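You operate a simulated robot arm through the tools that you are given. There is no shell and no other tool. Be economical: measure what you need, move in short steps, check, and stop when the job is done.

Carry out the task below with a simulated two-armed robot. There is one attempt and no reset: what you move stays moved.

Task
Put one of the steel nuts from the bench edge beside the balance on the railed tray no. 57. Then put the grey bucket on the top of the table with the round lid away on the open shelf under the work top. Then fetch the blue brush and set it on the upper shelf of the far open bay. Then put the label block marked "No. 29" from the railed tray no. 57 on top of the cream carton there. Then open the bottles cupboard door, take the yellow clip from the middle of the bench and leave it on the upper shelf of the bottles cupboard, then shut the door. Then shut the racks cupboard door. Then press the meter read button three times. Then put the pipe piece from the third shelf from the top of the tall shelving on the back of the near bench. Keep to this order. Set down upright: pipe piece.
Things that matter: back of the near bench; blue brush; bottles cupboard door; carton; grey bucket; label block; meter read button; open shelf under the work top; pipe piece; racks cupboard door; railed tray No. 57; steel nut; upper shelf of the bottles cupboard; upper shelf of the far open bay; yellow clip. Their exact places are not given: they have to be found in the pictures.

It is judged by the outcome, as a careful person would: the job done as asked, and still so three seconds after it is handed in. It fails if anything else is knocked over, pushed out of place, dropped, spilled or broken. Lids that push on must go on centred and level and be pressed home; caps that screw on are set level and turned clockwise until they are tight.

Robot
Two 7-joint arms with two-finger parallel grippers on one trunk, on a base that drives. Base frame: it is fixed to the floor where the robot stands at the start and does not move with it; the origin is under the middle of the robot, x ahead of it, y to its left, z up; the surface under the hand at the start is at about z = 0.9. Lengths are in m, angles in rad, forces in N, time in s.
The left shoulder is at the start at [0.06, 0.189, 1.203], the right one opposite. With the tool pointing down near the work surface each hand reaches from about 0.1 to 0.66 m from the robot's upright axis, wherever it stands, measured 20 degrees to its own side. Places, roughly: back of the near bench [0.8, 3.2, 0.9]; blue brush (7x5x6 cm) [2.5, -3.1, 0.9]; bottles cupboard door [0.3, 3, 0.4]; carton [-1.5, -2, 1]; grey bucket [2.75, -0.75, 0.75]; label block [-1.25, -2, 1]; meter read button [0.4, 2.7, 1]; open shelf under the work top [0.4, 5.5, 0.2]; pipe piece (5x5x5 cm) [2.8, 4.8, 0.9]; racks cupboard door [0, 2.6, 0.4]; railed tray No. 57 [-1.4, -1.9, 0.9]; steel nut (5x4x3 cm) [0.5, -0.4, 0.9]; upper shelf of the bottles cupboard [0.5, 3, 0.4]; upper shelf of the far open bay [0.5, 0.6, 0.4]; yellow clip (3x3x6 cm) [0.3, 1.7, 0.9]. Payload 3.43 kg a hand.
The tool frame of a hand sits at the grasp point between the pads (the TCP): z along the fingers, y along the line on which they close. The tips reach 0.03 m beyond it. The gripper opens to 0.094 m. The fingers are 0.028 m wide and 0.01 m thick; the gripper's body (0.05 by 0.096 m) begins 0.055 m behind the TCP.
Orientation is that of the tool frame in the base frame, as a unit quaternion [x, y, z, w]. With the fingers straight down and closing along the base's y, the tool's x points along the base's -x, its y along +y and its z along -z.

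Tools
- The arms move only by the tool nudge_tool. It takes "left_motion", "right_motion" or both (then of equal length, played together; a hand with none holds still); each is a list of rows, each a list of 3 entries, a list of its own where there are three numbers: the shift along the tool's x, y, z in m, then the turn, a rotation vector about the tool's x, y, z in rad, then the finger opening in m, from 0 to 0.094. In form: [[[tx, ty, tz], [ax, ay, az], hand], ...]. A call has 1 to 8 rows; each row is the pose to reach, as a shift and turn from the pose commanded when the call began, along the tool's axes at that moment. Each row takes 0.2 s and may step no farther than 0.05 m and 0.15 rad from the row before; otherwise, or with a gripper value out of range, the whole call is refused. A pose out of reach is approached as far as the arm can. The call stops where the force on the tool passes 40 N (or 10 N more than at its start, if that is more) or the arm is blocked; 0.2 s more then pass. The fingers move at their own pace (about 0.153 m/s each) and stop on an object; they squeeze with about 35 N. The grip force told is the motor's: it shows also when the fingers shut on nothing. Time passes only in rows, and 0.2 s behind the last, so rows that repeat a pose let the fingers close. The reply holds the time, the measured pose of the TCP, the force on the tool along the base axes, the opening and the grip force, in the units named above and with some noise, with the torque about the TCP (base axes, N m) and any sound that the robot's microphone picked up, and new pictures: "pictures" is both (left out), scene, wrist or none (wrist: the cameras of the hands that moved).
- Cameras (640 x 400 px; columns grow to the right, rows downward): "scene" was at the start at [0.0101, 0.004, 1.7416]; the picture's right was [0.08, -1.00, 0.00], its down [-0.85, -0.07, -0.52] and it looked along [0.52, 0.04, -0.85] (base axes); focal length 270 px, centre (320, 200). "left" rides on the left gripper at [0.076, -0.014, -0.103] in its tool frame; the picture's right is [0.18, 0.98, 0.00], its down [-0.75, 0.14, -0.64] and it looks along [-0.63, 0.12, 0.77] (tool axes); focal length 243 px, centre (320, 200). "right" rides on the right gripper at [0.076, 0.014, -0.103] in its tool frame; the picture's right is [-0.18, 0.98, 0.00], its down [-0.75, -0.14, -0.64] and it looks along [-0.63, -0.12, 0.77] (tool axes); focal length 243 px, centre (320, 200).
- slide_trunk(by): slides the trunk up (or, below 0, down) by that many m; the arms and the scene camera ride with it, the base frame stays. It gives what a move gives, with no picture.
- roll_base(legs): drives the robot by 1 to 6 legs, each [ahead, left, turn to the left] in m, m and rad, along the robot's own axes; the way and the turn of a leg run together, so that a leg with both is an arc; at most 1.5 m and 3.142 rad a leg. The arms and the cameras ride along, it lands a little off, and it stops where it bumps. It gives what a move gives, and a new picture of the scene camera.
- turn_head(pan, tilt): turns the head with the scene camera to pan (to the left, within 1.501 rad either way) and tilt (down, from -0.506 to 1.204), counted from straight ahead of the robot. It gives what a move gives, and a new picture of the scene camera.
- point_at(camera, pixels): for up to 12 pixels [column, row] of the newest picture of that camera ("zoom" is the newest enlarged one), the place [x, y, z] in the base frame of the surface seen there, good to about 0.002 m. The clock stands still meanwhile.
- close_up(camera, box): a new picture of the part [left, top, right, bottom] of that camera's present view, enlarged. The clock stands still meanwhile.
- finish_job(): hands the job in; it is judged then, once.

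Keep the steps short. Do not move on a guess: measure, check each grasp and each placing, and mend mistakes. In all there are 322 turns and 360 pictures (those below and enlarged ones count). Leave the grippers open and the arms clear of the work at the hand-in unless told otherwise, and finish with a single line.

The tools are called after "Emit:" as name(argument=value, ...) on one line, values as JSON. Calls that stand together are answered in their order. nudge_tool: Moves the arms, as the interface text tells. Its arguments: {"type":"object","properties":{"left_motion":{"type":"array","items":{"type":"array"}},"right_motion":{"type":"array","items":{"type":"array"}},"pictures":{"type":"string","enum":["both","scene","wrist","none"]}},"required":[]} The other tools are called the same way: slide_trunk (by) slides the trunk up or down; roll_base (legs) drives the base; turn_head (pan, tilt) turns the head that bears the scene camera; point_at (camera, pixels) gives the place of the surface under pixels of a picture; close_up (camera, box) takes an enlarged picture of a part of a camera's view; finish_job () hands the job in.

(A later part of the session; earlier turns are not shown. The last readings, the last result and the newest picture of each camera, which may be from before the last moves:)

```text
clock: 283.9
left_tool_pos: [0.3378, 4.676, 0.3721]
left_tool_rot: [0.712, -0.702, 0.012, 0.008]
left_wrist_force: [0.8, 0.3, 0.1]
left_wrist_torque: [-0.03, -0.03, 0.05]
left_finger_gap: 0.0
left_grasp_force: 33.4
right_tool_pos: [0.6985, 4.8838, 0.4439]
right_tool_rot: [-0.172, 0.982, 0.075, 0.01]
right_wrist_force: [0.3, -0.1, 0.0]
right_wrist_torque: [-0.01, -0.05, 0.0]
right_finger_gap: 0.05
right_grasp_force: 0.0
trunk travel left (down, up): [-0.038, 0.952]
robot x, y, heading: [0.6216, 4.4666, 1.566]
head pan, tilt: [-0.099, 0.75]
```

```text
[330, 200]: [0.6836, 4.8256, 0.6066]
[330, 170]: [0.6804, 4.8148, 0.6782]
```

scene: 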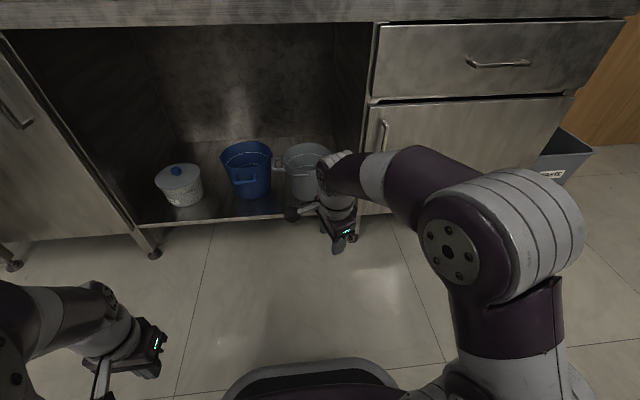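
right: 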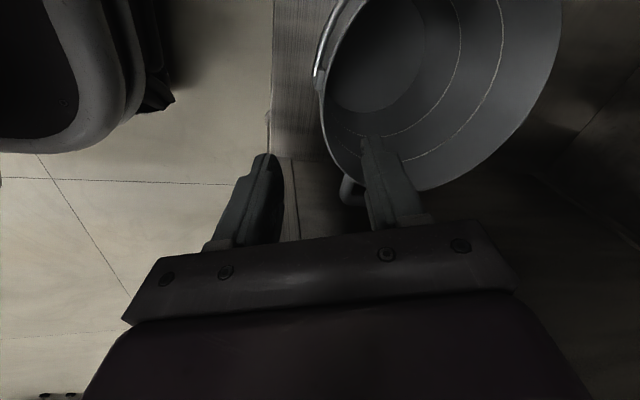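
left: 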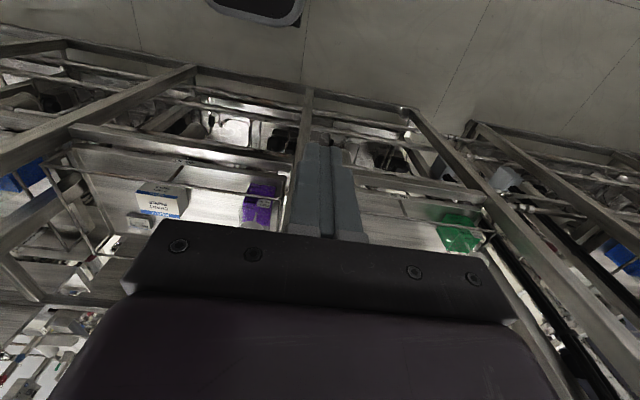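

Good. Raise the trunk and drive to the far table for the brush.

Emit:
slide_trunk(by=0.4)

Emit:
slide_trunk(by=0.4)

Emit:
roll_base(legs=[[0, -1.0, 0], [0, 0, -3.13]])

```text
clock: 287.7
left_tool_pos: [0.3384, 4.6752, 0.7719]
left_tool_rot: [0.713, -0.701, 0.013, 0.008]
left_wrist_force: [-0.4, -0.2, 0.3]
left_wrist_torque: [0.04, -0.01, 0.0]
left_finger_gap: 0.0
left_grasp_force: 33.3
right_tool_pos: [0.6964, 4.8834, 0.8435]
right_tool_rot: [-0.171, 0.982, 0.075, 0.01]
right_wrist_force: [0.0, -0.5, -0.3]
right_wrist_torque: [0.01, 0.0, 0.0]
right_finger_gap: 0.0498
right_grasp_force: 0.1
trunk travel left (down, up): [-0.438, 0.552]
robot x, y, heading: [0.6216, 4.4734, 1.565]
head pan, tilt: [-0.099, 0.75]
```

```text
clock: 291.5
left_tool_pos: [0.3383, 4.6768, 1.1722]
left_tool_rot: [0.712, -0.702, 0.013, 0.008]
left_wrist_force: [0.7, 0.1, 0.0]
left_wrist_torque: [-0.04, 0.0, 0.0]
left_finger_gap: 0.0003
left_grasp_force: 33.3
right_tool_pos: [0.6971, 4.8838, 1.2424]
right_tool_rot: [-0.171, 0.982, 0.075, 0.009]
right_wrist_force: [-0.9, 0.3, 1.2]
right_wrist_torque: [0.04, 0.03, -0.02]
right_finger_gap: 0.0501
right_grasp_force: 0.1
trunk travel left (down, up): [-0.838, 0.152]
robot x, y, heading: [0.6224, 4.474, 1.568]
head pan, tilt: [-0.099, 0.75]
```

```text
clock: 303.9
left_tool_pos: [1.9088, 4.2688, 1.1729]
left_tool_rot: [0.685, 0.729, 0.008, -0.013]
left_wrist_force: [0.3, 0.2, 0.5]
left_wrist_torque: [-0.01, 0.02, -0.02]
left_finger_gap: 0.0
left_grasp_force: 33.6
right_tool_pos: [1.5568, 4.0428, 1.2443]
right_tool_rot: [0.978, 0.195, -0.008, 0.075]
right_wrist_force: [-0.5, 0.4, -0.6]
right_wrist_torque: [-0.03, -0.04, 0.0]
right_finger_gap: 0.05
right_grasp_force: 0.0
trunk travel left (down, up): [-0.838, 0.152]
robot x, y, heading: [1.6158, 4.4611, -1.531]
head pan, tilt: [-0.099, 0.75]
```

scene: 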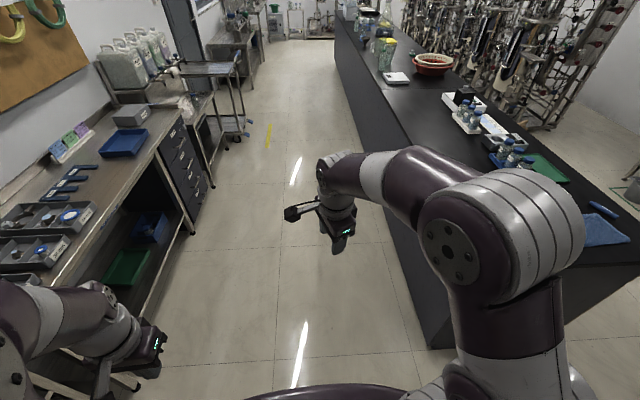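

Emit:
roll_base(legs=[[0, 0, -0.04], [1.4, 0, 0], [1.4, 0, 0], [1.4, 0, 0], [1.4, 0, 0]])

```text
clock: 331.0
left_tool_pos: [1.6761, -1.3556, 1.1718]
left_tool_rot: [0.718, 0.696, 0.008, -0.013]
left_wrist_force: [0.1, 0.1, 0.9]
left_wrist_torque: [-0.01, -0.04, -0.01]
left_finger_gap: 0.0
left_grasp_force: 33.2
right_tool_pos: [1.3057, -1.5481, 1.2435]
right_tool_rot: [0.986, 0.148, -0.012, 0.075]
right_wrist_force: [0.2, 0.5, 0.4]
right_wrist_torque: [-0.01, -0.01, 0.02]
right_finger_gap: 0.05
right_grasp_force: 0.0
trunk travel left (down, up): [-0.838, 0.152]
robot x, y, heading: [1.403, -1.1373, -1.623]
head pan, tilt: [-0.099, 0.75]
```

scene: 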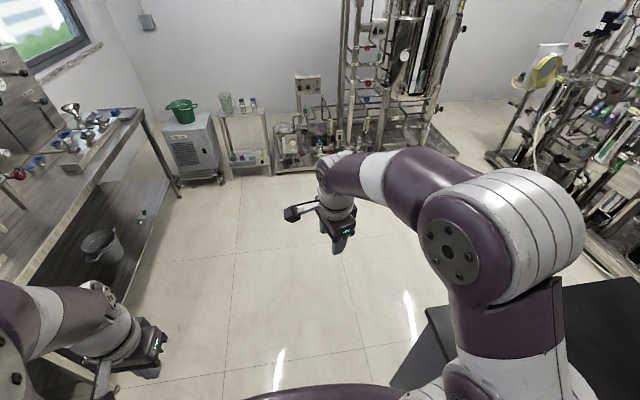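

Emit:
roll_base(legs=[[0, 0, 0.05], [1.4, 0.2, 0], [0.35, 0.15, 0], [0, 0, 1.56]])

Emit:
turn_head(pan=0.0, tilt=0.7)

```text
clock: 344.4
left_tool_pos: [1.926, -2.6228, 1.1723]
left_tool_rot: [-0.008, 1.0, -0.003, -0.015]
left_wrist_force: [0.3, 0.3, -0.4]
left_wrist_torque: [0.0, -0.04, 0.03]
left_finger_gap: 0.0
left_grasp_force: 32.9
right_tool_pos: [2.1364, -2.9829, 1.2442]
right_tool_rot: [0.574, 0.816, 0.046, 0.059]
right_wrist_force: [0.1, -0.3, 0.0]
right_wrist_torque: [0.03, 0.01, 0.03]
right_finger_gap: 0.0501
right_grasp_force: 0.1
trunk travel left (down, up): [-0.838, 0.152]
robot x, y, heading: [1.7197, -2.9088, -0.001]
head pan, tilt: [-0.099, 0.75]
```

scene: 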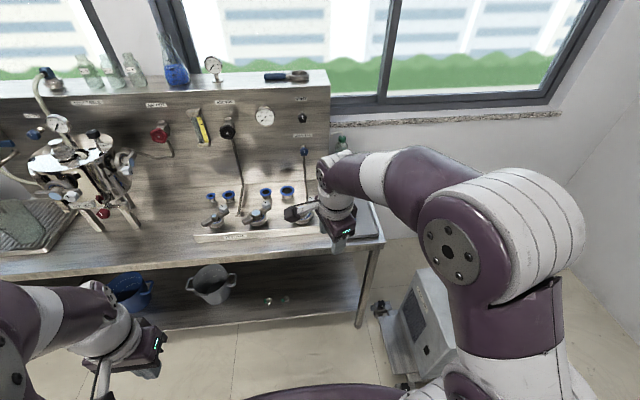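

```text
clock: 345.1
left_tool_pos: [1.9271, -2.6232, 1.1731]
left_tool_rot: [-0.008, 1.0, -0.004, -0.015]
left_wrist_force: [-0.5, -0.3, 0.3]
left_wrist_torque: [0.0, 0.0, 0.0]
left_finger_gap: 0.0001
left_grasp_force: 33.0
right_tool_pos: [2.1357, -2.9844, 1.2453]
right_tool_rot: [0.573, 0.816, 0.046, 0.06]
right_wrist_force: [0.3, 0.2, -0.1]
right_wrist_torque: [-0.01, 0.02, 0.0]
right_finger_gap: 0.0497
right_grasp_force: 0.1
trunk travel left (down, up): [-0.838, 0.152]
robot x, y, heading: [1.7237, -2.908, -0.002]
head pan, tilt: [0.0, 0.7]
```

scene: 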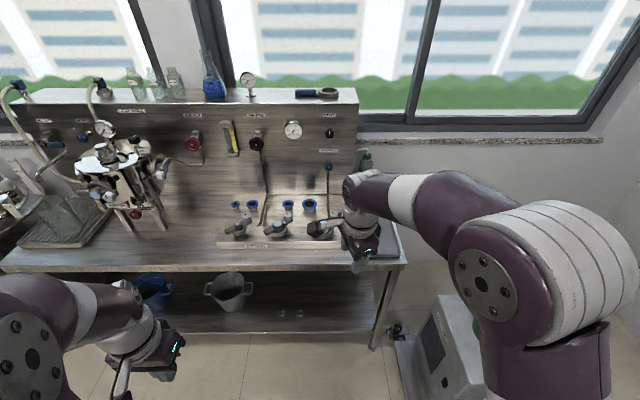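

The right hand hides the brush; straighten it and move it right.

Emit:
nudge_tool(right_motion=[[[-0.034, -0.023, 0], [0.06, 0, 0], 0.05], [[-0.068, -0.046, 0], [0.12, 0, 0], 0.05], [[-0.102, -0.069, 0], [0.12, 0, 0], 0.05], [[-0.136, -0.092, 0], [0.12, 0, 0], 0.05], [[-0.17, -0.115, 0], [0.12, 0, 0], 0.05]], pictures="none")

Emit:
nudge_tool(right_motion=[[[0, 0, 0], [0, 0, -0.15], 0.05], [[0, 0, 0], [0, 0, -0.3], 0.05], [[0, 0, 0], [0, 0, -0.45], 0.05], [[0, 0, 0], [0, 0, -0.6], 0.05], [[0, 0, 0], [0, 0, -0.75], 0.05], [[0, 0, 0], [0, 0, -0.9], 0.05], [[0, 0, 0], [0, 0, -1.05], 0.05], [[0, 0, 0], [0, 0, -1.2], 0.05]], pictures="both")

Emit:
close_up(camera="scene", box=[300, 150, 460, 250])

```text
clock: 346.3
left_tool_pos: [1.9271, -2.6241, 1.1725]
left_tool_rot: [-0.008, 1.0, -0.003, -0.014]
left_wrist_force: [-0.3, -0.3, -0.4]
left_wrist_torque: [0.0, 0.01, -0.04]
left_finger_gap: 0.0001
left_grasp_force: 33.3
right_tool_pos: [2.0837, -3.1836, 1.2359]
right_tool_rot: [0.576, 0.817, -0.003, 0.026]
right_wrist_force: [0.8, 0.0, 0.5]
right_wrist_torque: [0.01, 0.0, -0.03]
right_finger_gap: 0.0499
right_grasp_force: 0.1
trunk travel left (down, up): [-0.838, 0.152]
robot x, y, heading: [1.7246, -2.9068, -0.012]
head pan, tilt: [0.0, 0.7]
```

```text
clock: 348.1
left_tool_pos: [1.9263, -2.6234, 1.1722]
left_tool_rot: [-0.008, 1.0, -0.003, -0.015]
left_wrist_force: [-0.1, 0.1, 0.1]
left_wrist_torque: [-0.01, 0.0, 0.01]
left_finger_gap: 0.0
left_grasp_force: 32.4
right_tool_pos: [2.0853, -3.1825, 1.2355]
right_tool_rot: [0.013, 1.0, -0.017, 0.02]
right_wrist_force: [-0.9, -0.6, 0.5]
right_wrist_torque: [-0.03, 0.0, 0.01]
right_finger_gap: 0.0501
right_grasp_force: 0.1
trunk travel left (down, up): [-0.838, 0.152]
robot x, y, heading: [1.721, -2.9086, -0.002]
head pan, tilt: [0.0, 0.7]
```

scene: 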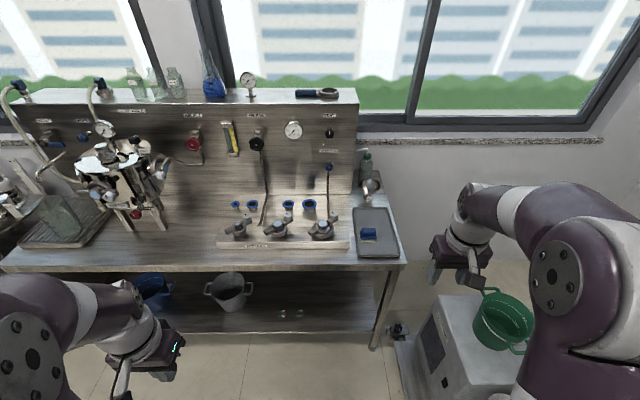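
right: 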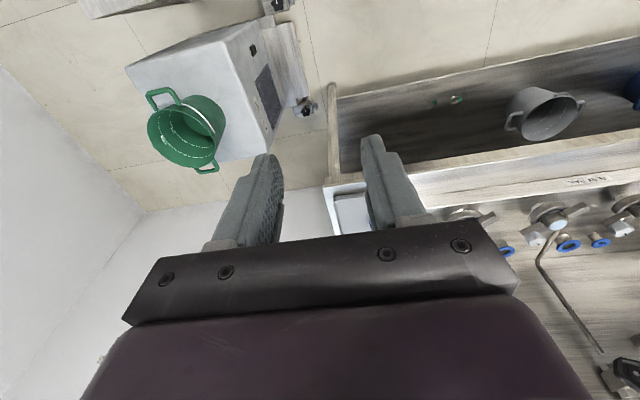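

```text
4.00 times, centred on (380, 200) of scene
```

zoom: 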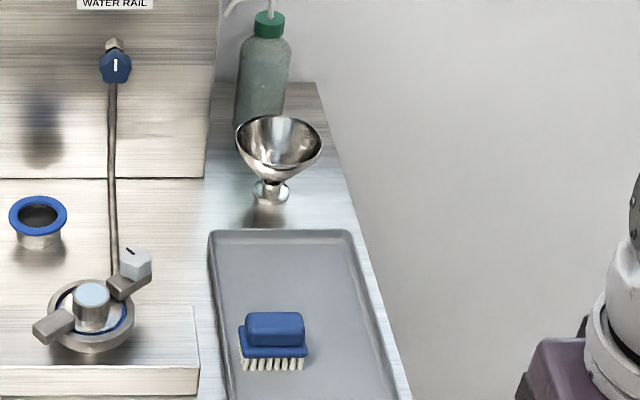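

Emit:
point_at(camera="zoom", pixels=[[275, 330], [248, 320], [303, 318], [275, 314], [275, 343], [240, 352], [306, 348], [255, 365], [270, 385], [205, 300], [375, 320], [340, 250]])

```text
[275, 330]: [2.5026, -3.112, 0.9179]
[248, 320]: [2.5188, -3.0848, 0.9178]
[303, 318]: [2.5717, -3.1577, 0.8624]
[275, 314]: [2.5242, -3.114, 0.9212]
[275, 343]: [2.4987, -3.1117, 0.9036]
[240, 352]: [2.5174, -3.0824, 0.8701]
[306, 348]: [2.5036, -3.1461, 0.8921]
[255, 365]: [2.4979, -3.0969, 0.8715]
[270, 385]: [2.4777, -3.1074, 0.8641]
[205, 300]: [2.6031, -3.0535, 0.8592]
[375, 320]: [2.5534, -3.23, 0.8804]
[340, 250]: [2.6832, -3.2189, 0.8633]
```

Brush: centre ≈[2.512,-3.113], top 0.92, tray 0.862. I'll take it across y with the hand pitched ~0.7 forward (helps on the shelf later). Drive 0.2 ahead first.

Emit:
roll_base(legs=[[0.2, 0, 0]])

Emit:
nudge_tool(right_motion=[[[-0.02, 0.01, 0.03], [0, -0.12, 0], 0.094], [[-0.05, 0.02, 0.06], [0, -0.24, 0], 0.094], [[-0.08, 0.035, 0.09], [0, -0.36, 0], 0.094], [[-0.1, 0.045, 0.12], [0, -0.48, 0], 0.094], [[-0.12, 0.055, 0.16], [0, -0.6, 0], 0.094], [[-0.15, 0.067, 0.19], [0, -0.7, 0], 0.094]], pictures="both")

```text
clock: 349.7
left_tool_pos: [2.1256, -2.6229, 1.1722]
left_tool_rot: [-0.009, 1.0, -0.004, -0.014]
left_wrist_force: [0.1, 0.0, -0.9]
left_wrist_torque: [0.01, -0.02, 0.01]
left_finger_gap: 0.0001
left_grasp_force: 32.9
right_tool_pos: [2.2866, -3.1827, 1.235]
right_tool_rot: [0.013, 1.0, -0.016, 0.021]
right_wrist_force: [-0.4, -0.4, -0.4]
right_wrist_torque: [-0.01, 0.01, -0.02]
right_finger_gap: 0.0498
right_grasp_force: 0.1
trunk travel left (down, up): [-0.838, 0.152]
robot x, y, heading: [1.9235, -2.9089, -0.003]
head pan, tilt: [0.0, 0.7]
```

scene: 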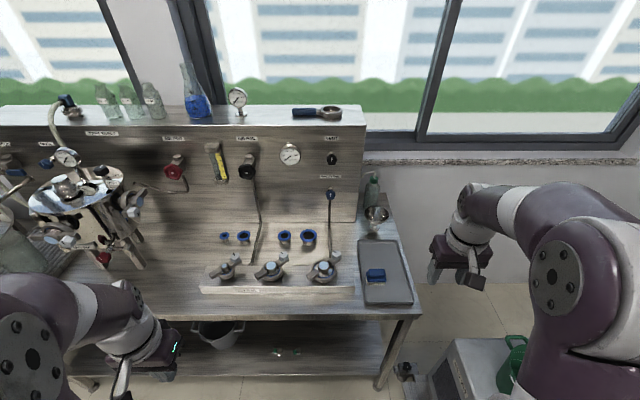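

```text
clock: 351.1
left_tool_pos: [2.131, -2.6249, 1.1715]
left_tool_rot: [-0.009, 1.0, -0.004, -0.015]
left_wrist_force: [0.8, -0.1, 0.4]
left_wrist_torque: [-0.02, 0.04, 0.01]
left_finger_gap: 0.0
left_grasp_force: 33.1
right_tool_pos: [2.4483, -3.1267, 1.0497]
right_tool_rot: [0.006, 0.932, -0.02, 0.361]
right_wrist_force: [-0.4, 0.5, -1.1]
right_wrist_torque: [-0.01, 0.02, 0.0]
right_finger_gap: 0.0937
right_grasp_force: 0.0
trunk travel left (down, up): [-0.838, 0.152]
robot x, y, heading: [1.9227, -2.9097, -0.001]
head pan, tilt: [0.0, 0.7]
```

scene: 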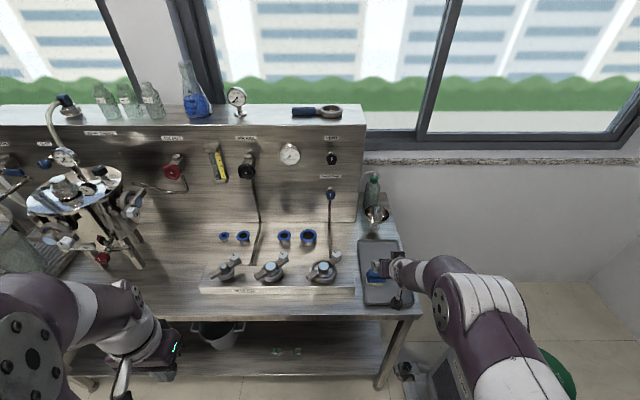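
right: 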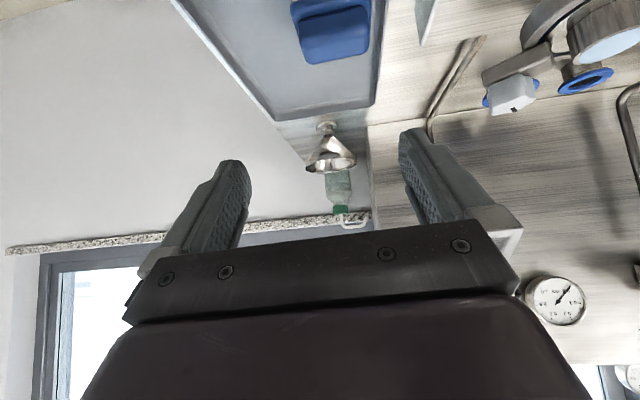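

Emit:
point_at(camera="right", pixels=[[335, 35], [302, 50], [368, 45], [335, 60], [335, 15], [295, 20], [372, 10]])

```text
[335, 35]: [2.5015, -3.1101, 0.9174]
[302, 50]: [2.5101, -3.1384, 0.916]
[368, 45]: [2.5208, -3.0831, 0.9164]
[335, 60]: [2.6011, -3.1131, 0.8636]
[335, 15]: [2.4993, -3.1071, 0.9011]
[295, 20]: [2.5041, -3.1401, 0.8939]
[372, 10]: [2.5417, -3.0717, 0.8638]
```

Brush long axis is turned ~11°. Align and approach to about 5 cm short.

Emit:
nudge_tool(right_motion=[[[0.01, 0.006, 0.03], [0.064, 0, 0.07], 0.094], [[0.022, 0.012, 0.06], [0.127, 0, 0.14], 0.094], [[0.032, 0.017, 0.1], [0.127, 0, 0.14], 0.094]], pictures="wrist")

```text
clock: 351.9
left_tool_pos: [2.1286, -2.6246, 1.1719]
left_tool_rot: [-0.008, 1.0, -0.004, -0.015]
left_wrist_force: [0.5, -0.1, 0.2]
left_wrist_torque: [-0.01, 0.04, 0.01]
left_finger_gap: 0.0
left_grasp_force: 33.3
right_tool_pos: [2.4909, -3.1134, 0.954]
right_tool_rot: [0.095, 0.926, -0.055, 0.362]
right_wrist_force: [0.0, -0.3, 0.3]
right_wrist_torque: [0.01, 0.03, 0.01]
right_finger_gap: 0.0939
right_grasp_force: 0.1
trunk travel left (down, up): [-0.838, 0.152]
robot x, y, heading: [1.9192, -2.9108, -0.003]
head pan, tilt: [0.0, 0.7]
```

right: 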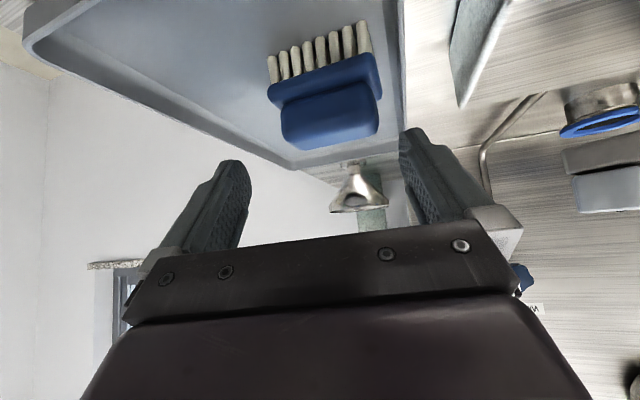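

Aligned. Approach to the grip point and close.

Emit:
nudge_tool(right_motion=[[[0.008, 0.002, 0.027], [0, 0, 0], 0.094], [[0.0164, 0.003, 0.054], [0, 0, 0], 0.094], [[0.0164, 0.003, 0.054], [0, 0, 0], 0.05], [[0.0164, 0.003, 0.054], [0, 0, 0], 0.02], [[0.0164, 0.003, 0.054], [0, 0, 0], 0.02]], pictures="wrist")

```text
clock: 352.5
left_tool_pos: [2.1226, -2.6216, 1.173]
left_tool_rot: [-0.009, 1.0, -0.005, -0.012]
left_wrist_force: [1.1, -0.1, -0.8]
left_wrist_torque: [0.02, 0.06, -0.03]
left_finger_gap: 0.0
left_grasp_force: 33.0
right_tool_pos: [2.508, -3.1138, 0.9136]
right_tool_rot: [0.09, 0.927, -0.052, 0.361]
right_wrist_force: [-37.5, 4.4, 42.8]
right_wrist_torque: [2.49, 0.33, 2.17]
right_finger_gap: 0.0936
right_grasp_force: 0.1
trunk travel left (down, up): [-0.838, 0.152]
robot x, y, heading: [1.927, -2.9093, 0.002]
head pan, tilt: [0.0, 0.7]
stopped in row 2 (right hand): the force on the tool passed its limit at 120 N (the readings are from after the stop); the commanded pose is now the measured one
```

right: 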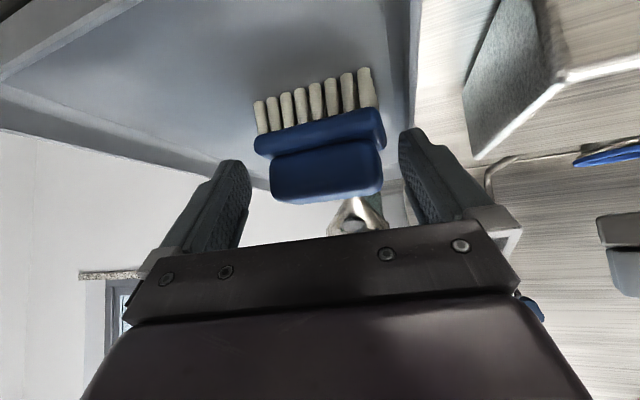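

A finger touched the tray's left rim. Back up ~1.5 cm, narrow the opening, then close on the handle part.

Emit:
nudge_tool(right_motion=[[[-0.01, 0, -0.012], [0, 0, 0], 0.094], [[-0.01, 0, -0.012], [0, 0, 0], 0.08], [[-0.01, 0, -0.012], [0, 0, 0], 0.08]], pictures="wrist")

Emit:
point_at(camera="right", pixels=[[405, 100], [330, 170], [280, 170], [375, 160], [410, 140], [270, 140], [380, 115]])

```text
clock: 353.3
left_tool_pos: [2.1284, -2.6245, 1.1717]
left_tool_rot: [-0.008, 1.0, -0.003, -0.014]
left_wrist_force: [-0.4, 0.4, -0.2]
left_wrist_torque: [0.0, 0.05, 0.02]
left_finger_gap: 0.0
left_grasp_force: 33.1
right_tool_pos: [2.5125, -3.1129, 0.9269]
right_tool_rot: [0.092, 0.927, -0.053, 0.361]
right_wrist_force: [0.3, -0.6, 0.2]
right_wrist_torque: [0.01, -0.02, 0.03]
right_finger_gap: 0.0798
right_grasp_force: 0.1
trunk travel left (down, up): [-0.838, 0.152]
robot x, y, heading: [1.922, -2.907, -0.002]
head pan, tilt: [0.0, 0.7]
```

right: 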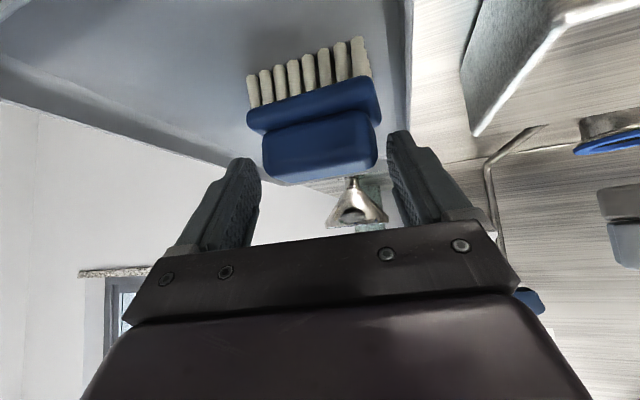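

```text
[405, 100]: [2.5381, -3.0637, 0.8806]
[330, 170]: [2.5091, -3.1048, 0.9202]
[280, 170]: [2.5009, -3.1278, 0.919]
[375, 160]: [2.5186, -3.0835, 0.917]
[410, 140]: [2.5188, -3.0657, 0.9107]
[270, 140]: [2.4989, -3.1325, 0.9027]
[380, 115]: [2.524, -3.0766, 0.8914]
```

Emit:
nudge_tool(right_motion=[[[-0.003, 0.003, -0.003], [0, 0, 0], 0.08], [[-0.003, 0.003, -0.003], [0, 0, 0], 0.05], [[-0.003, 0.003, -0.003], [0, 0, 0], 0.03], [[-0.003, 0.003, -0.003], [0, 0, 0], 0.03], [[-0.003, 0.003, -0.003], [0, 0, 0], 0.03]], pictures="wrist")

```text
clock: 354.5
left_tool_pos: [2.127, -2.6231, 1.1726]
left_tool_rot: [-0.01, 1.0, -0.004, -0.015]
left_wrist_force: [0.2, 0.1, 0.5]
left_wrist_torque: [0.05, 0.03, -0.01]
left_finger_gap: 0.0
left_grasp_force: 33.3
right_tool_pos: [2.5123, -3.1105, 0.932]
right_tool_rot: [0.092, 0.927, -0.053, 0.361]
right_wrist_force: [-1.2, 0.3, 2.7]
right_wrist_torque: [0.15, -0.01, 0.07]
right_finger_gap: 0.0647
right_grasp_force: 34.4
trunk travel left (down, up): [-0.838, 0.152]
robot x, y, heading: [1.9235, -2.9085, -0.006]
head pan, tilt: [0.0, 0.7]
```

right: 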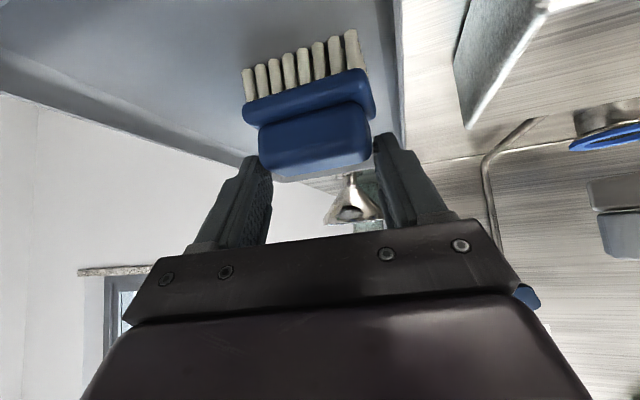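

Held near the tips only. Reopen slightly, advance 1 cm along the fingers and re-close for a deeper hold.

Emit:
nudge_tool(right_motion=[[[0, 0, 0], [0, 0, 0], 0.074], [[0, 0, 0.005], [0, 0, 0], 0.074], [[-0.002, 0, 0.011], [0, 0, 0], 0.074], [[-0.002, 0, 0.011], [0, 0, 0], 0.04], [[-0.002, 0, 0.011], [0, 0, 0], 0.03], [[-0.002, 0, 0.011], [0, 0, 0], 0.03]], pictures="wrist")

```text
clock: 355.9
left_tool_pos: [2.1277, -2.6237, 1.1718]
left_tool_rot: [-0.008, 1.0, -0.005, -0.015]
left_wrist_force: [-1.0, 0.1, -0.3]
left_wrist_torque: [0.01, -0.02, 0.01]
left_finger_gap: 0.0
left_grasp_force: 33.7
right_tool_pos: [2.5212, -3.1127, 0.9266]
right_tool_rot: [0.091, 0.926, -0.053, 0.362]
right_wrist_force: [3.1, 1.1, 8.9]
right_wrist_torque: [0.36, -0.31, -0.05]
right_finger_gap: 0.0651
right_grasp_force: 35.2
trunk travel left (down, up): [-0.838, 0.152]
robot x, y, heading: [1.9256, -2.9077, 0.0]
head pan, tilt: [0.0, 0.7]
```

right: 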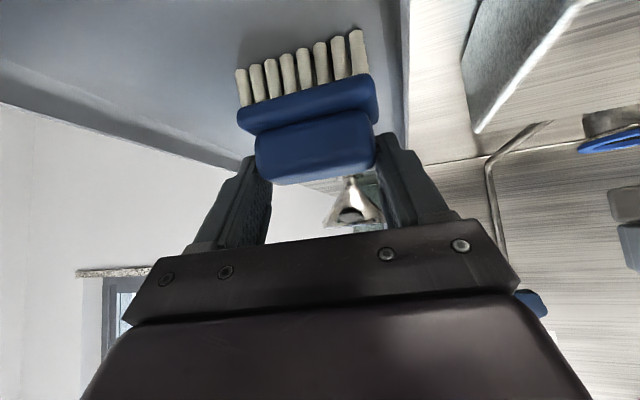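

Lift a little and check it holds.

Emit:
nudge_tool(right_motion=[[[-0.01, 0, -0.012], [0, 0, 0], 0.03], [[-0.03, 0, -0.032], [0, 0, 0], 0.03], [[-0.05, 0, -0.055], [0, 0, 0], 0.03], [[-0.05, 0, -0.055], [0, 0, 0], 0.03]], pictures="wrist")

```text
clock: 356.9
left_tool_pos: [2.128, -2.6234, 1.172]
left_tool_rot: [-0.009, 1.0, -0.003, -0.015]
left_wrist_force: [0.2, 0.3, 0.2]
left_wrist_torque: [0.0, -0.01, 0.02]
left_finger_gap: 0.0
left_grasp_force: 32.7
right_tool_pos: [2.5209, -3.1113, 1.0009]
right_tool_rot: [0.092, 0.927, -0.053, 0.36]
right_wrist_force: [0.3, 0.3, -1.4]
right_wrist_torque: [-0.03, 0.0, -0.01]
right_finger_gap: 0.0648
right_grasp_force: 34.8
trunk travel left (down, up): [-0.838, 0.152]
robot x, y, heading: [1.9226, -2.9072, -0.005]
head pan, tilt: [0.0, 0.7]
```

right: 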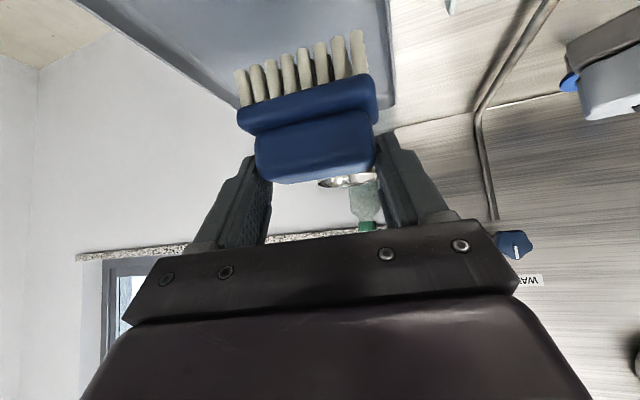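

It holds. Raise and draw in, then drive round to the bay side of the bench.

Emit:
nudge_tool(right_motion=[[[-0.03, 0, -0.035], [0, 0, 0], 0.03], [[-0.05, 0, -0.07], [0, 0, 0], 0.03], [[-0.02, 0, -0.105], [0, 0, 0], 0.03], [[0.01, 0, -0.14], [0, 0, 0], 0.03], [[0.045, 0, -0.175], [0, 0, 0], 0.03], [[0.081, 0, -0.208], [0, 0, 0], 0.03]], pictures="none")

Emit:
roll_base(legs=[[-0.5, 0, 0], [0, 0.85, 0], [-1.4, 0, 0], [-0.32, 0, 0]])

```text
clock: 358.3
left_tool_pos: [2.1255, -2.6233, 1.1731]
left_tool_rot: [-0.009, 1.0, -0.004, -0.014]
left_wrist_force: [-0.5, -0.7, -0.7]
left_wrist_torque: [-0.01, 0.0, 0.03]
left_finger_gap: 0.0001
left_grasp_force: 32.8
right_tool_pos: [2.3227, -3.0663, 1.0984]
right_tool_rot: [0.091, 0.927, -0.052, 0.361]
right_wrist_force: [-1.0, 0.0, 0.0]
right_wrist_torque: [0.01, -0.03, 0.01]
right_finger_gap: 0.0648
right_grasp_force: 34.8
trunk travel left (down, up): [-0.838, 0.152]
robot x, y, heading: [1.924, -2.9083, -0.005]
head pan, tilt: [0.0, 0.7]
```

```text
clock: 373.6
left_tool_pos: [-0.0706, -1.7681, 1.1727]
left_tool_rot: [-0.007, 1.0, -0.004, -0.014]
left_wrist_force: [0.0, -0.1, -0.1]
left_wrist_torque: [0.0, -0.01, -0.01]
left_finger_gap: 0.0002
left_grasp_force: 33.1
right_tool_pos: [0.1258, -2.2107, 1.0997]
right_tool_rot: [0.093, 0.927, -0.054, 0.359]
right_wrist_force: [0.0, 0.1, -1.1]
right_wrist_torque: [0.04, 0.01, 0.02]
right_finger_gap: 0.064
right_grasp_force: 34.6
trunk travel left (down, up): [-0.838, 0.152]
robot x, y, heading: [-0.2793, -2.0509, -0.005]
head pan, tilt: [0.0, 0.7]
```

scene: 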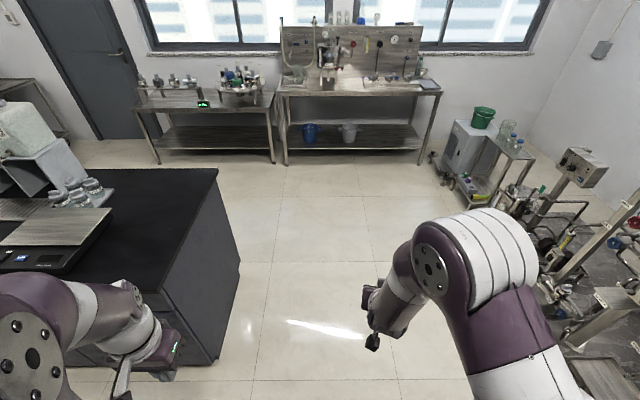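

Emit:
roll_base(legs=[[-0.04, 1.4, 0], [0, 1.1, 0]])

Emit:
slide_trunk(by=-0.35)

Emit:
turn_head(pan=0.2, tilt=0.7)

```text
clock: 385.9
left_tool_pos: [-0.1254, 0.7694, 1.171]
left_tool_rot: [-0.017, 1.0, -0.003, -0.015]
left_wrist_force: [0.1, 1.4, -0.1]
left_wrist_torque: [0.0, -0.02, -0.01]
left_finger_gap: 0.0
left_grasp_force: 33.2
right_tool_pos: [0.0781, 0.3306, 1.0981]
right_tool_rot: [0.085, 0.928, -0.05, 0.361]
right_wrist_force: [-0.1, -0.4, -0.6]
right_wrist_torque: [-0.04, -0.01, -0.03]
right_finger_gap: 0.064
right_grasp_force: 35.5
trunk travel left (down, up): [-0.838, 0.152]
robot x, y, heading: [-0.329, 0.4831, 0.015]
head pan, tilt: [0.0, 0.7]
```

scene: 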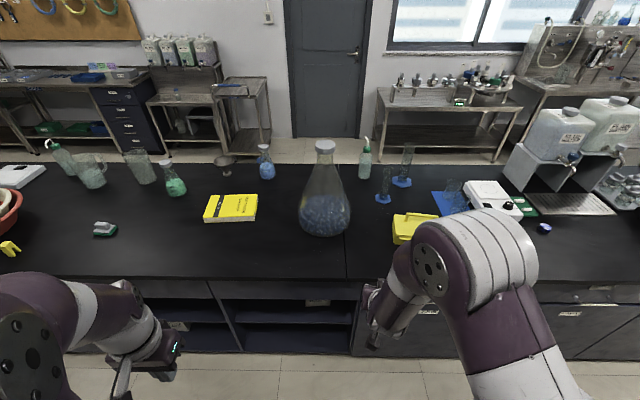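

```text
clock: 389.3
left_tool_pos: [-0.1254, 0.7681, 0.8221]
left_tool_rot: [-0.016, 1.0, -0.003, -0.014]
left_wrist_force: [0.5, 0.6, -0.8]
left_wrist_torque: [0.01, -0.04, 0.01]
left_finger_gap: 0.0003
left_grasp_force: 32.4
right_tool_pos: [0.0785, 0.3302, 0.7482]
right_tool_rot: [0.084, 0.927, -0.051, 0.361]
right_wrist_force: [0.0, 0.4, -1.2]
right_wrist_torque: [0.0, 0.01, 0.0]
right_finger_gap: 0.0638
right_grasp_force: 35.2
trunk travel left (down, up): [-0.488, 0.502]
robot x, y, heading: [-0.3275, 0.4807, 0.01]
head pan, tilt: [0.0, 0.7]
```

```text
clock: 390.1
left_tool_pos: [-0.1248, 0.7685, 0.821]
left_tool_rot: [-0.017, 1.0, -0.004, -0.014]
left_wrist_force: [-0.9, 0.6, -0.1]
left_wrist_torque: [-0.03, 0.0, 0.0]
left_finger_gap: 0.0002
left_grasp_force: 33.4
right_tool_pos: [0.0785, 0.3302, 0.7474]
right_tool_rot: [0.084, 0.928, -0.049, 0.361]
right_wrist_force: [0.2, 1.0, -0.7]
right_wrist_torque: [0.01, 0.0, 0.03]
right_finger_gap: 0.0637
right_grasp_force: 35.2
trunk travel left (down, up): [-0.488, 0.502]
robot x, y, heading: [-0.3271, 0.4778, 0.007]
head pan, tilt: [0.201, 0.7]
```

scene: 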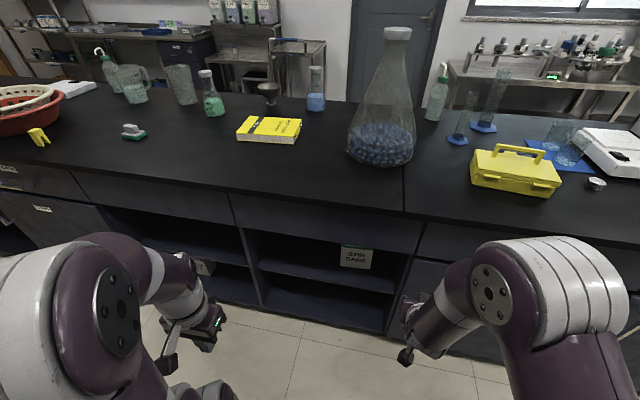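

Two open bays are visible. Measure where each is.

Emit:
point_at(camera="scene", pixels=[[330, 273], [260, 275], [390, 285], [330, 255], [180, 240], [225, 260], [330, 320], [355, 258], [205, 268], [247, 240], [410, 250], [330, 225]])

Emit:
close_up(camera="scene", box=[90, 190, 430, 340])

```text
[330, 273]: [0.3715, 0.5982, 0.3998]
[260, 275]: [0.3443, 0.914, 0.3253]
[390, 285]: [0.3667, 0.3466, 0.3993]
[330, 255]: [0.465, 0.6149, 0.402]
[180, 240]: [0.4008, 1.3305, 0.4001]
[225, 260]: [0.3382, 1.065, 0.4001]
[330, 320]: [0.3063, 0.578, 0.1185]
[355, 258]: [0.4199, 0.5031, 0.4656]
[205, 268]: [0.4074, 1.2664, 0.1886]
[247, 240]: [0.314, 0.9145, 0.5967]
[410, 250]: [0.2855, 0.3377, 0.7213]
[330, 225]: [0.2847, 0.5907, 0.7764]
```

```text
1.88 times, centred on (260, 265) of scene
```

zoom: 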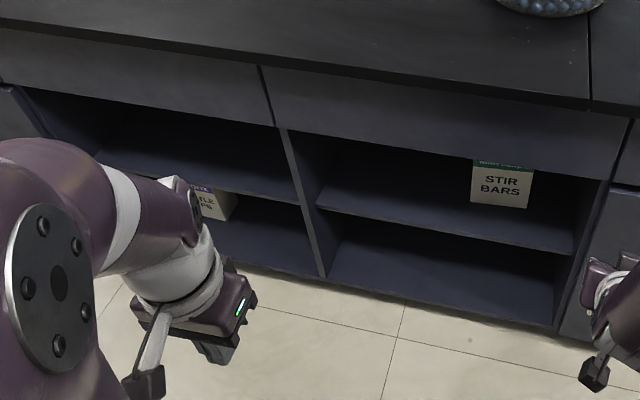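

Place for the brush: the bay at y 0.33–0.9, upper shelf z 0.40. Measure the header's lower edge and box.

Emit:
point_at(camera="zoom", pixels=[[400, 148], [400, 156], [400, 164], [400, 130], [320, 205], [560, 245], [475, 185], [478, 200], [400, 220], [300, 140]])

```text
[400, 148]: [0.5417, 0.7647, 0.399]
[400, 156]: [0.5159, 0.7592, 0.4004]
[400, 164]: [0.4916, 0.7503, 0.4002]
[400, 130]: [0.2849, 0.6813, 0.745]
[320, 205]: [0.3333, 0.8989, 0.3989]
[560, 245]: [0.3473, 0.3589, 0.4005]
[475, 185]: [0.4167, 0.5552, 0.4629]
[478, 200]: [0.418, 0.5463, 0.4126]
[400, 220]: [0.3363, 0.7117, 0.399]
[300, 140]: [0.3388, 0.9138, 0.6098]
```

Header bottom ≥0.69; free floor y 0.6–0.88. Strafe left 0.4 and lower the trunk 0.25.

Emit:
roll_base(legs=[[0, 0.39, 0]])

Emit:
slide_trunk(by=-0.25)

Emit:
roll_base(legs=[[0.18, 0.0, 0]])

Emit:
turn_head(pan=-0.3, tilt=0.6)

```text
clock: 392.5
left_tool_pos: [-0.1328, 1.1497, 0.8218]
left_tool_rot: [-0.018, 1.0, -0.005, -0.015]
left_wrist_force: [-0.4, 0.6, 0.0]
left_wrist_torque: [0.01, 0.03, -0.01]
left_finger_gap: 0.0
left_grasp_force: 32.7
right_tool_pos: [0.0732, 0.7105, 0.7481]
right_tool_rot: [0.082, 0.928, -0.049, 0.361]
right_wrist_force: [-0.5, -0.1, -1.7]
right_wrist_torque: [-0.01, -0.01, -0.02]
right_finger_gap: 0.0637
right_grasp_force: 35.0
trunk travel left (down, up): [-0.488, 0.502]
robot x, y, heading: [-0.3304, 0.8625, 0.019]
head pan, tilt: [0.201, 0.7]
```

scene: 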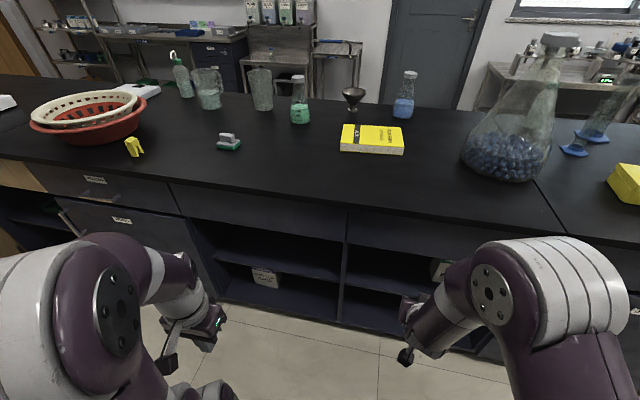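

```text
clock: 395.1
left_tool_pos: [-0.1315, 1.1498, 0.5711]
left_tool_rot: [-0.019, 1.0, -0.004, -0.015]
left_wrist_force: [-0.6, 0.2, -0.9]
left_wrist_torque: [0.05, 0.01, 0.0]
left_finger_gap: 0.0
left_grasp_force: 32.8
right_tool_pos: [0.0732, 0.7104, 0.4983]
right_tool_rot: [0.082, 0.928, -0.049, 0.36]
right_wrist_force: [0.4, -0.5, -0.9]
right_wrist_torque: [0.02, 0.02, 0.01]
right_finger_gap: 0.0637
right_grasp_force: 34.9
trunk travel left (down, up): [-0.238, 0.752]
robot x, y, heading: [-0.3322, 0.8592, 0.02]
head pan, tilt: [0.201, 0.7]
```

```text
clock: 396.6
left_tool_pos: [0.051, 1.1512, 0.5711]
left_tool_rot: [-0.018, 1.0, -0.003, -0.015]
left_wrist_force: [0.1, 0.9, -0.6]
left_wrist_torque: [0.02, -0.01, 0.0]
left_finger_gap: 0.0
left_grasp_force: 33.2
right_tool_pos: [0.2541, 0.7126, 0.4987]
right_tool_rot: [0.084, 0.927, -0.05, 0.361]
right_wrist_force: [0.2, 0.9, -0.8]
right_wrist_torque: [-0.02, -0.04, 0.0]
right_finger_gap: 0.0636
right_grasp_force: 35.0
trunk travel left (down, up): [-0.238, 0.752]
robot x, y, heading: [-0.1486, 0.8599, 0.019]
head pan, tilt: [0.201, 0.7]
```

scene: 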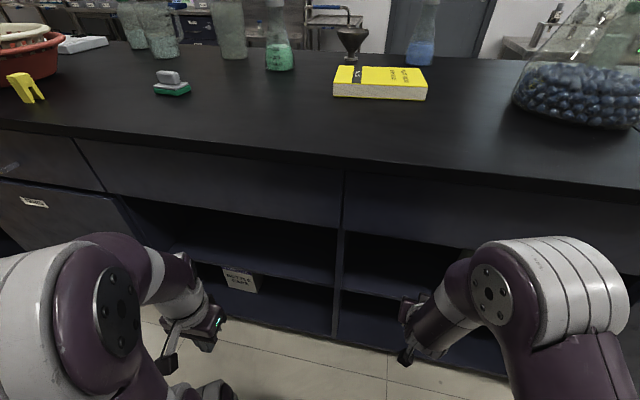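

```text
clock: 397.5
left_tool_pos: [0.0496, 1.1517, 0.5722]
left_tool_rot: [-0.017, 1.0, -0.004, -0.016]
left_wrist_force: [0.3, 0.6, 0.3]
left_wrist_torque: [0.0, 0.0, -0.01]
left_finger_gap: 0.0
left_grasp_force: 32.9
right_tool_pos: [0.2535, 0.7111, 0.4981]
right_tool_rot: [0.084, 0.927, -0.05, 0.362]
right_wrist_force: [-0.3, 0.2, -1.1]
right_wrist_torque: [0.01, 0.02, -0.02]
right_finger_gap: 0.0636
right_grasp_force: 34.9
trunk travel left (down, up): [-0.238, 0.752]
robot x, y, heading: [-0.1515, 0.8629, 0.015]
head pan, tilt: [-0.3, 0.6]
```

scene: 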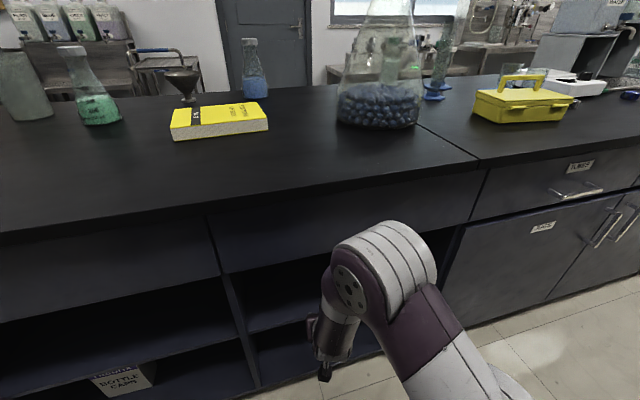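

Brush bottom is at ~0.434, above the shelf. Move the hand straight in 0.16 m.

Emit:
nudge_tool(right_motion=[[[-0.029, 0.008, 0.0265], [0, 0, 0], 0.03], [[-0.058, 0.016, 0.053], [0, 0, 0], 0.03], [[-0.087, 0.023, 0.08], [0, 0, 0], 0.03], [[-0.116, 0.031, 0.106], [0, 0, 0], 0.03]], pictures="both")

```text
clock: 398.5
left_tool_pos: [0.0435, 1.151, 0.5725]
left_tool_rot: [-0.017, 1.0, -0.005, -0.011]
left_wrist_force: [0.9, 0.1, 0.1]
left_wrist_torque: [0.02, -0.02, 0.01]
left_finger_gap: 0.0
left_grasp_force: 32.5
right_tool_pos: [0.4049, 0.7131, 0.495]
right_tool_rot: [0.08, 0.929, -0.05, 0.358]
right_wrist_force: [0.6, 0.0, -1.0]
right_wrist_torque: [0.03, 0.02, 0.01]
right_finger_gap: 0.0639
right_grasp_force: 35.0
trunk travel left (down, up): [-0.238, 0.752]
robot x, y, heading: [-0.1519, 0.8631, 0.016]
head pan, tilt: [-0.3, 0.6]
```

scene: 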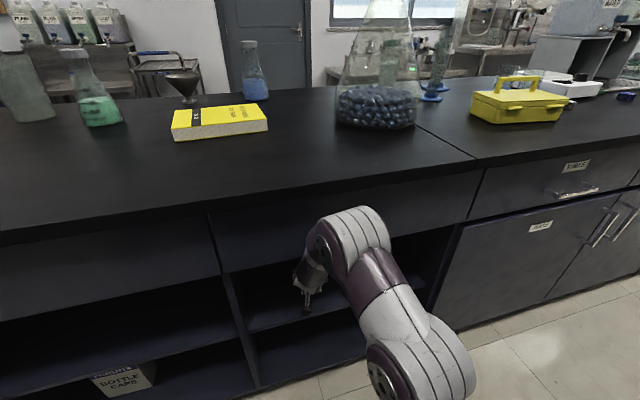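
right: 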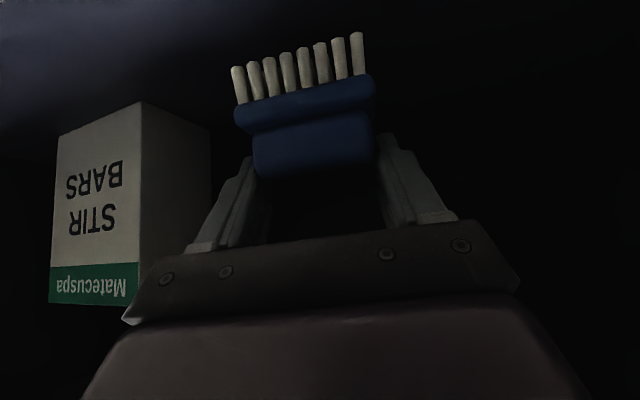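

Lower with the trunk until contact.

Emit:
slide_trunk(by=-0.026)

Emit:
slide_trunk(by=-0.005)

```text
clock: 399.2
left_tool_pos: [0.0506, 1.1504, 0.5451]
left_tool_rot: [-0.017, 1.0, -0.003, -0.014]
left_wrist_force: [-0.8, -1.4, 0.0]
left_wrist_torque: [-0.02, 0.0, -0.03]
left_finger_gap: 0.0
left_grasp_force: 33.0
right_tool_pos: [0.4152, 0.7136, 0.4717]
right_tool_rot: [0.084, 0.927, -0.049, 0.362]
right_wrist_force: [-0.3, 0.1, -0.7]
right_wrist_torque: [-0.04, 0.02, -0.01]
right_finger_gap: 0.0637
right_grasp_force: 34.6
trunk travel left (down, up): [-0.212, 0.778]
robot x, y, heading: [-0.1524, 0.8658, 0.016]
head pan, tilt: [-0.3, 0.6]
```

```text
clock: 399.8
left_tool_pos: [0.0485, 1.152, 0.5418]
left_tool_rot: [-0.017, 1.0, -0.004, -0.015]
left_wrist_force: [-0.3, 0.5, -0.2]
left_wrist_torque: [0.02, 0.03, 0.03]
left_finger_gap: 0.0
left_grasp_force: 32.8
right_tool_pos: [0.4139, 0.7118, 0.4663]
right_tool_rot: [0.083, 0.927, -0.05, 0.361]
right_wrist_force: [-0.5, 0.3, -1.1]
right_wrist_torque: [0.01, -0.02, -0.02]
right_finger_gap: 0.0637
right_grasp_force: 35.2
trunk travel left (down, up): [-0.207, 0.783]
robot x, y, heading: [-0.1532, 0.8633, 0.011]
head pan, tilt: [-0.3, 0.6]
```

Emit:
slide_trunk(by=-0.004)

Emit:
slide_trunk(by=-0.003)

```text
clock: 400.3
left_tool_pos: [0.0484, 1.1509, 0.5366]
left_tool_rot: [-0.017, 1.0, -0.003, -0.015]
left_wrist_force: [-0.1, 0.0, -0.8]
left_wrist_torque: [0.0, -0.02, -0.04]
left_finger_gap: 0.0
left_grasp_force: 33.6
right_tool_pos: [0.4149, 0.7125, 0.4641]
right_tool_rot: [0.084, 0.927, -0.049, 0.363]
right_wrist_force: [-0.2, -0.4, 8.1]
right_wrist_torque: [0.25, -0.16, -0.01]
right_finger_gap: 0.0636
right_grasp_force: 34.9
trunk travel left (down, up): [-0.203, 0.787]
robot x, y, heading: [-0.151, 0.8636, 0.016]
head pan, tilt: [-0.3, 0.6]
```

```text
clock: 400.8
left_tool_pos: [0.0487, 1.1492, 0.5341]
left_tool_rot: [-0.018, 1.0, -0.005, -0.014]
left_wrist_force: [-0.3, -0.7, 0.3]
left_wrist_torque: [-0.01, 0.02, 0.02]
left_finger_gap: 0.0001
left_grasp_force: 32.9
right_tool_pos: [0.4144, 0.7134, 0.4623]
right_tool_rot: [0.084, 0.926, -0.049, 0.365]
right_wrist_force: [-1.3, -6.5, 20.1]
right_wrist_torque: [0.24, -0.33, -0.08]
right_finger_gap: 0.0636
right_grasp_force: 34.5
trunk travel left (down, up): [-0.2, 0.79]
robot x, y, heading: [-0.1506, 0.8645, 0.013]
head pan, tilt: [-0.3, 0.6]
```

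Contact. Ease up 2 mm, open, and retreat.

Emit:
slide_trunk(by=0.003)

Emit:
nudge_tool(right_motion=[[[0, 0, 0], [0, 0, 0], 0.075], [[0, 0, 0], [0, 0, 0], 0.09], [[0, 0, 0], [0, 0, 0], 0.09], [[0.0, 0, -0.03], [0, 0, 0], 0.09], [[0.02, 0, -0.065], [0, 0, 0], 0.09], [[0.05, 0, -0.1], [0, 0, 0], 0.09]], pictures="both")

```text
clock: 401.3
left_tool_pos: [0.0501, 1.1505, 0.5362]
left_tool_rot: [-0.017, 1.0, -0.004, -0.014]
left_wrist_force: [0.0, 0.0, -0.2]
left_wrist_torque: [-0.01, -0.01, -0.01]
left_finger_gap: 0.0
left_grasp_force: 33.0
right_tool_pos: [0.4138, 0.7135, 0.4625]
right_tool_rot: [0.083, 0.927, -0.049, 0.361]
right_wrist_force: [1.8, -1.1, 11.1]
right_wrist_torque: [0.28, -0.33, -0.03]
right_finger_gap: 0.0638
right_grasp_force: 35.2
trunk travel left (down, up): [-0.203, 0.787]
robot x, y, heading: [-0.1516, 0.8662, 0.016]
head pan, tilt: [-0.3, 0.6]
```

```text
clock: 402.7
left_tool_pos: [0.0494, 1.1519, 0.5375]
left_tool_rot: [-0.018, 1.0, -0.003, -0.015]
left_wrist_force: [0.9, 0.0, -0.1]
left_wrist_torque: [-0.02, 0.03, -0.01]
left_finger_gap: 0.0001
left_grasp_force: 33.1
right_tool_pos: [0.3117, 0.733, 0.5019]
right_tool_rot: [0.083, 0.927, -0.05, 0.361]
right_wrist_force: [0.2, -0.2, -0.2]
right_wrist_torque: [0.0, 0.0, -0.01]
right_finger_gap: 0.0902
right_grasp_force: 0.1
trunk travel left (down, up): [-0.203, 0.787]
robot x, y, heading: [-0.1532, 0.8652, 0.013]
head pan, tilt: [-0.3, 0.6]
```

scene: 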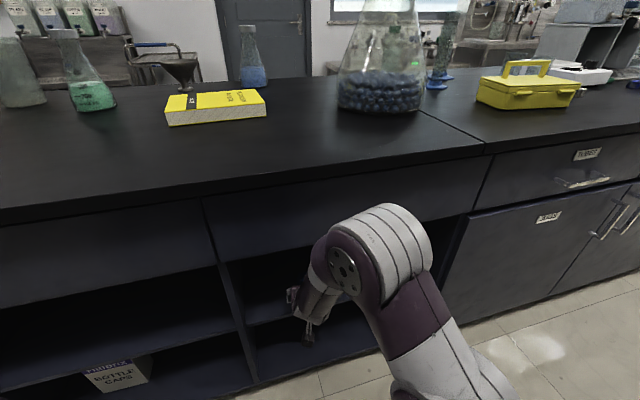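
right: 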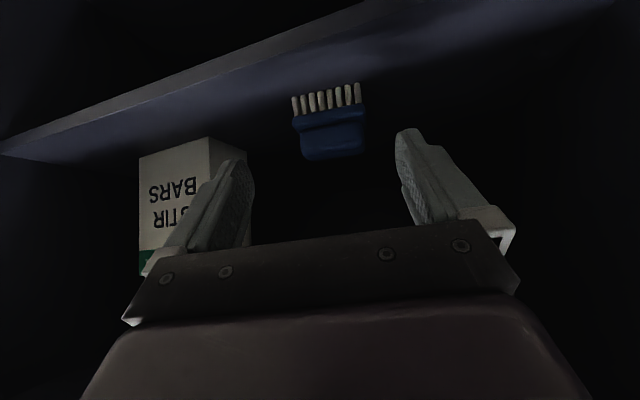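

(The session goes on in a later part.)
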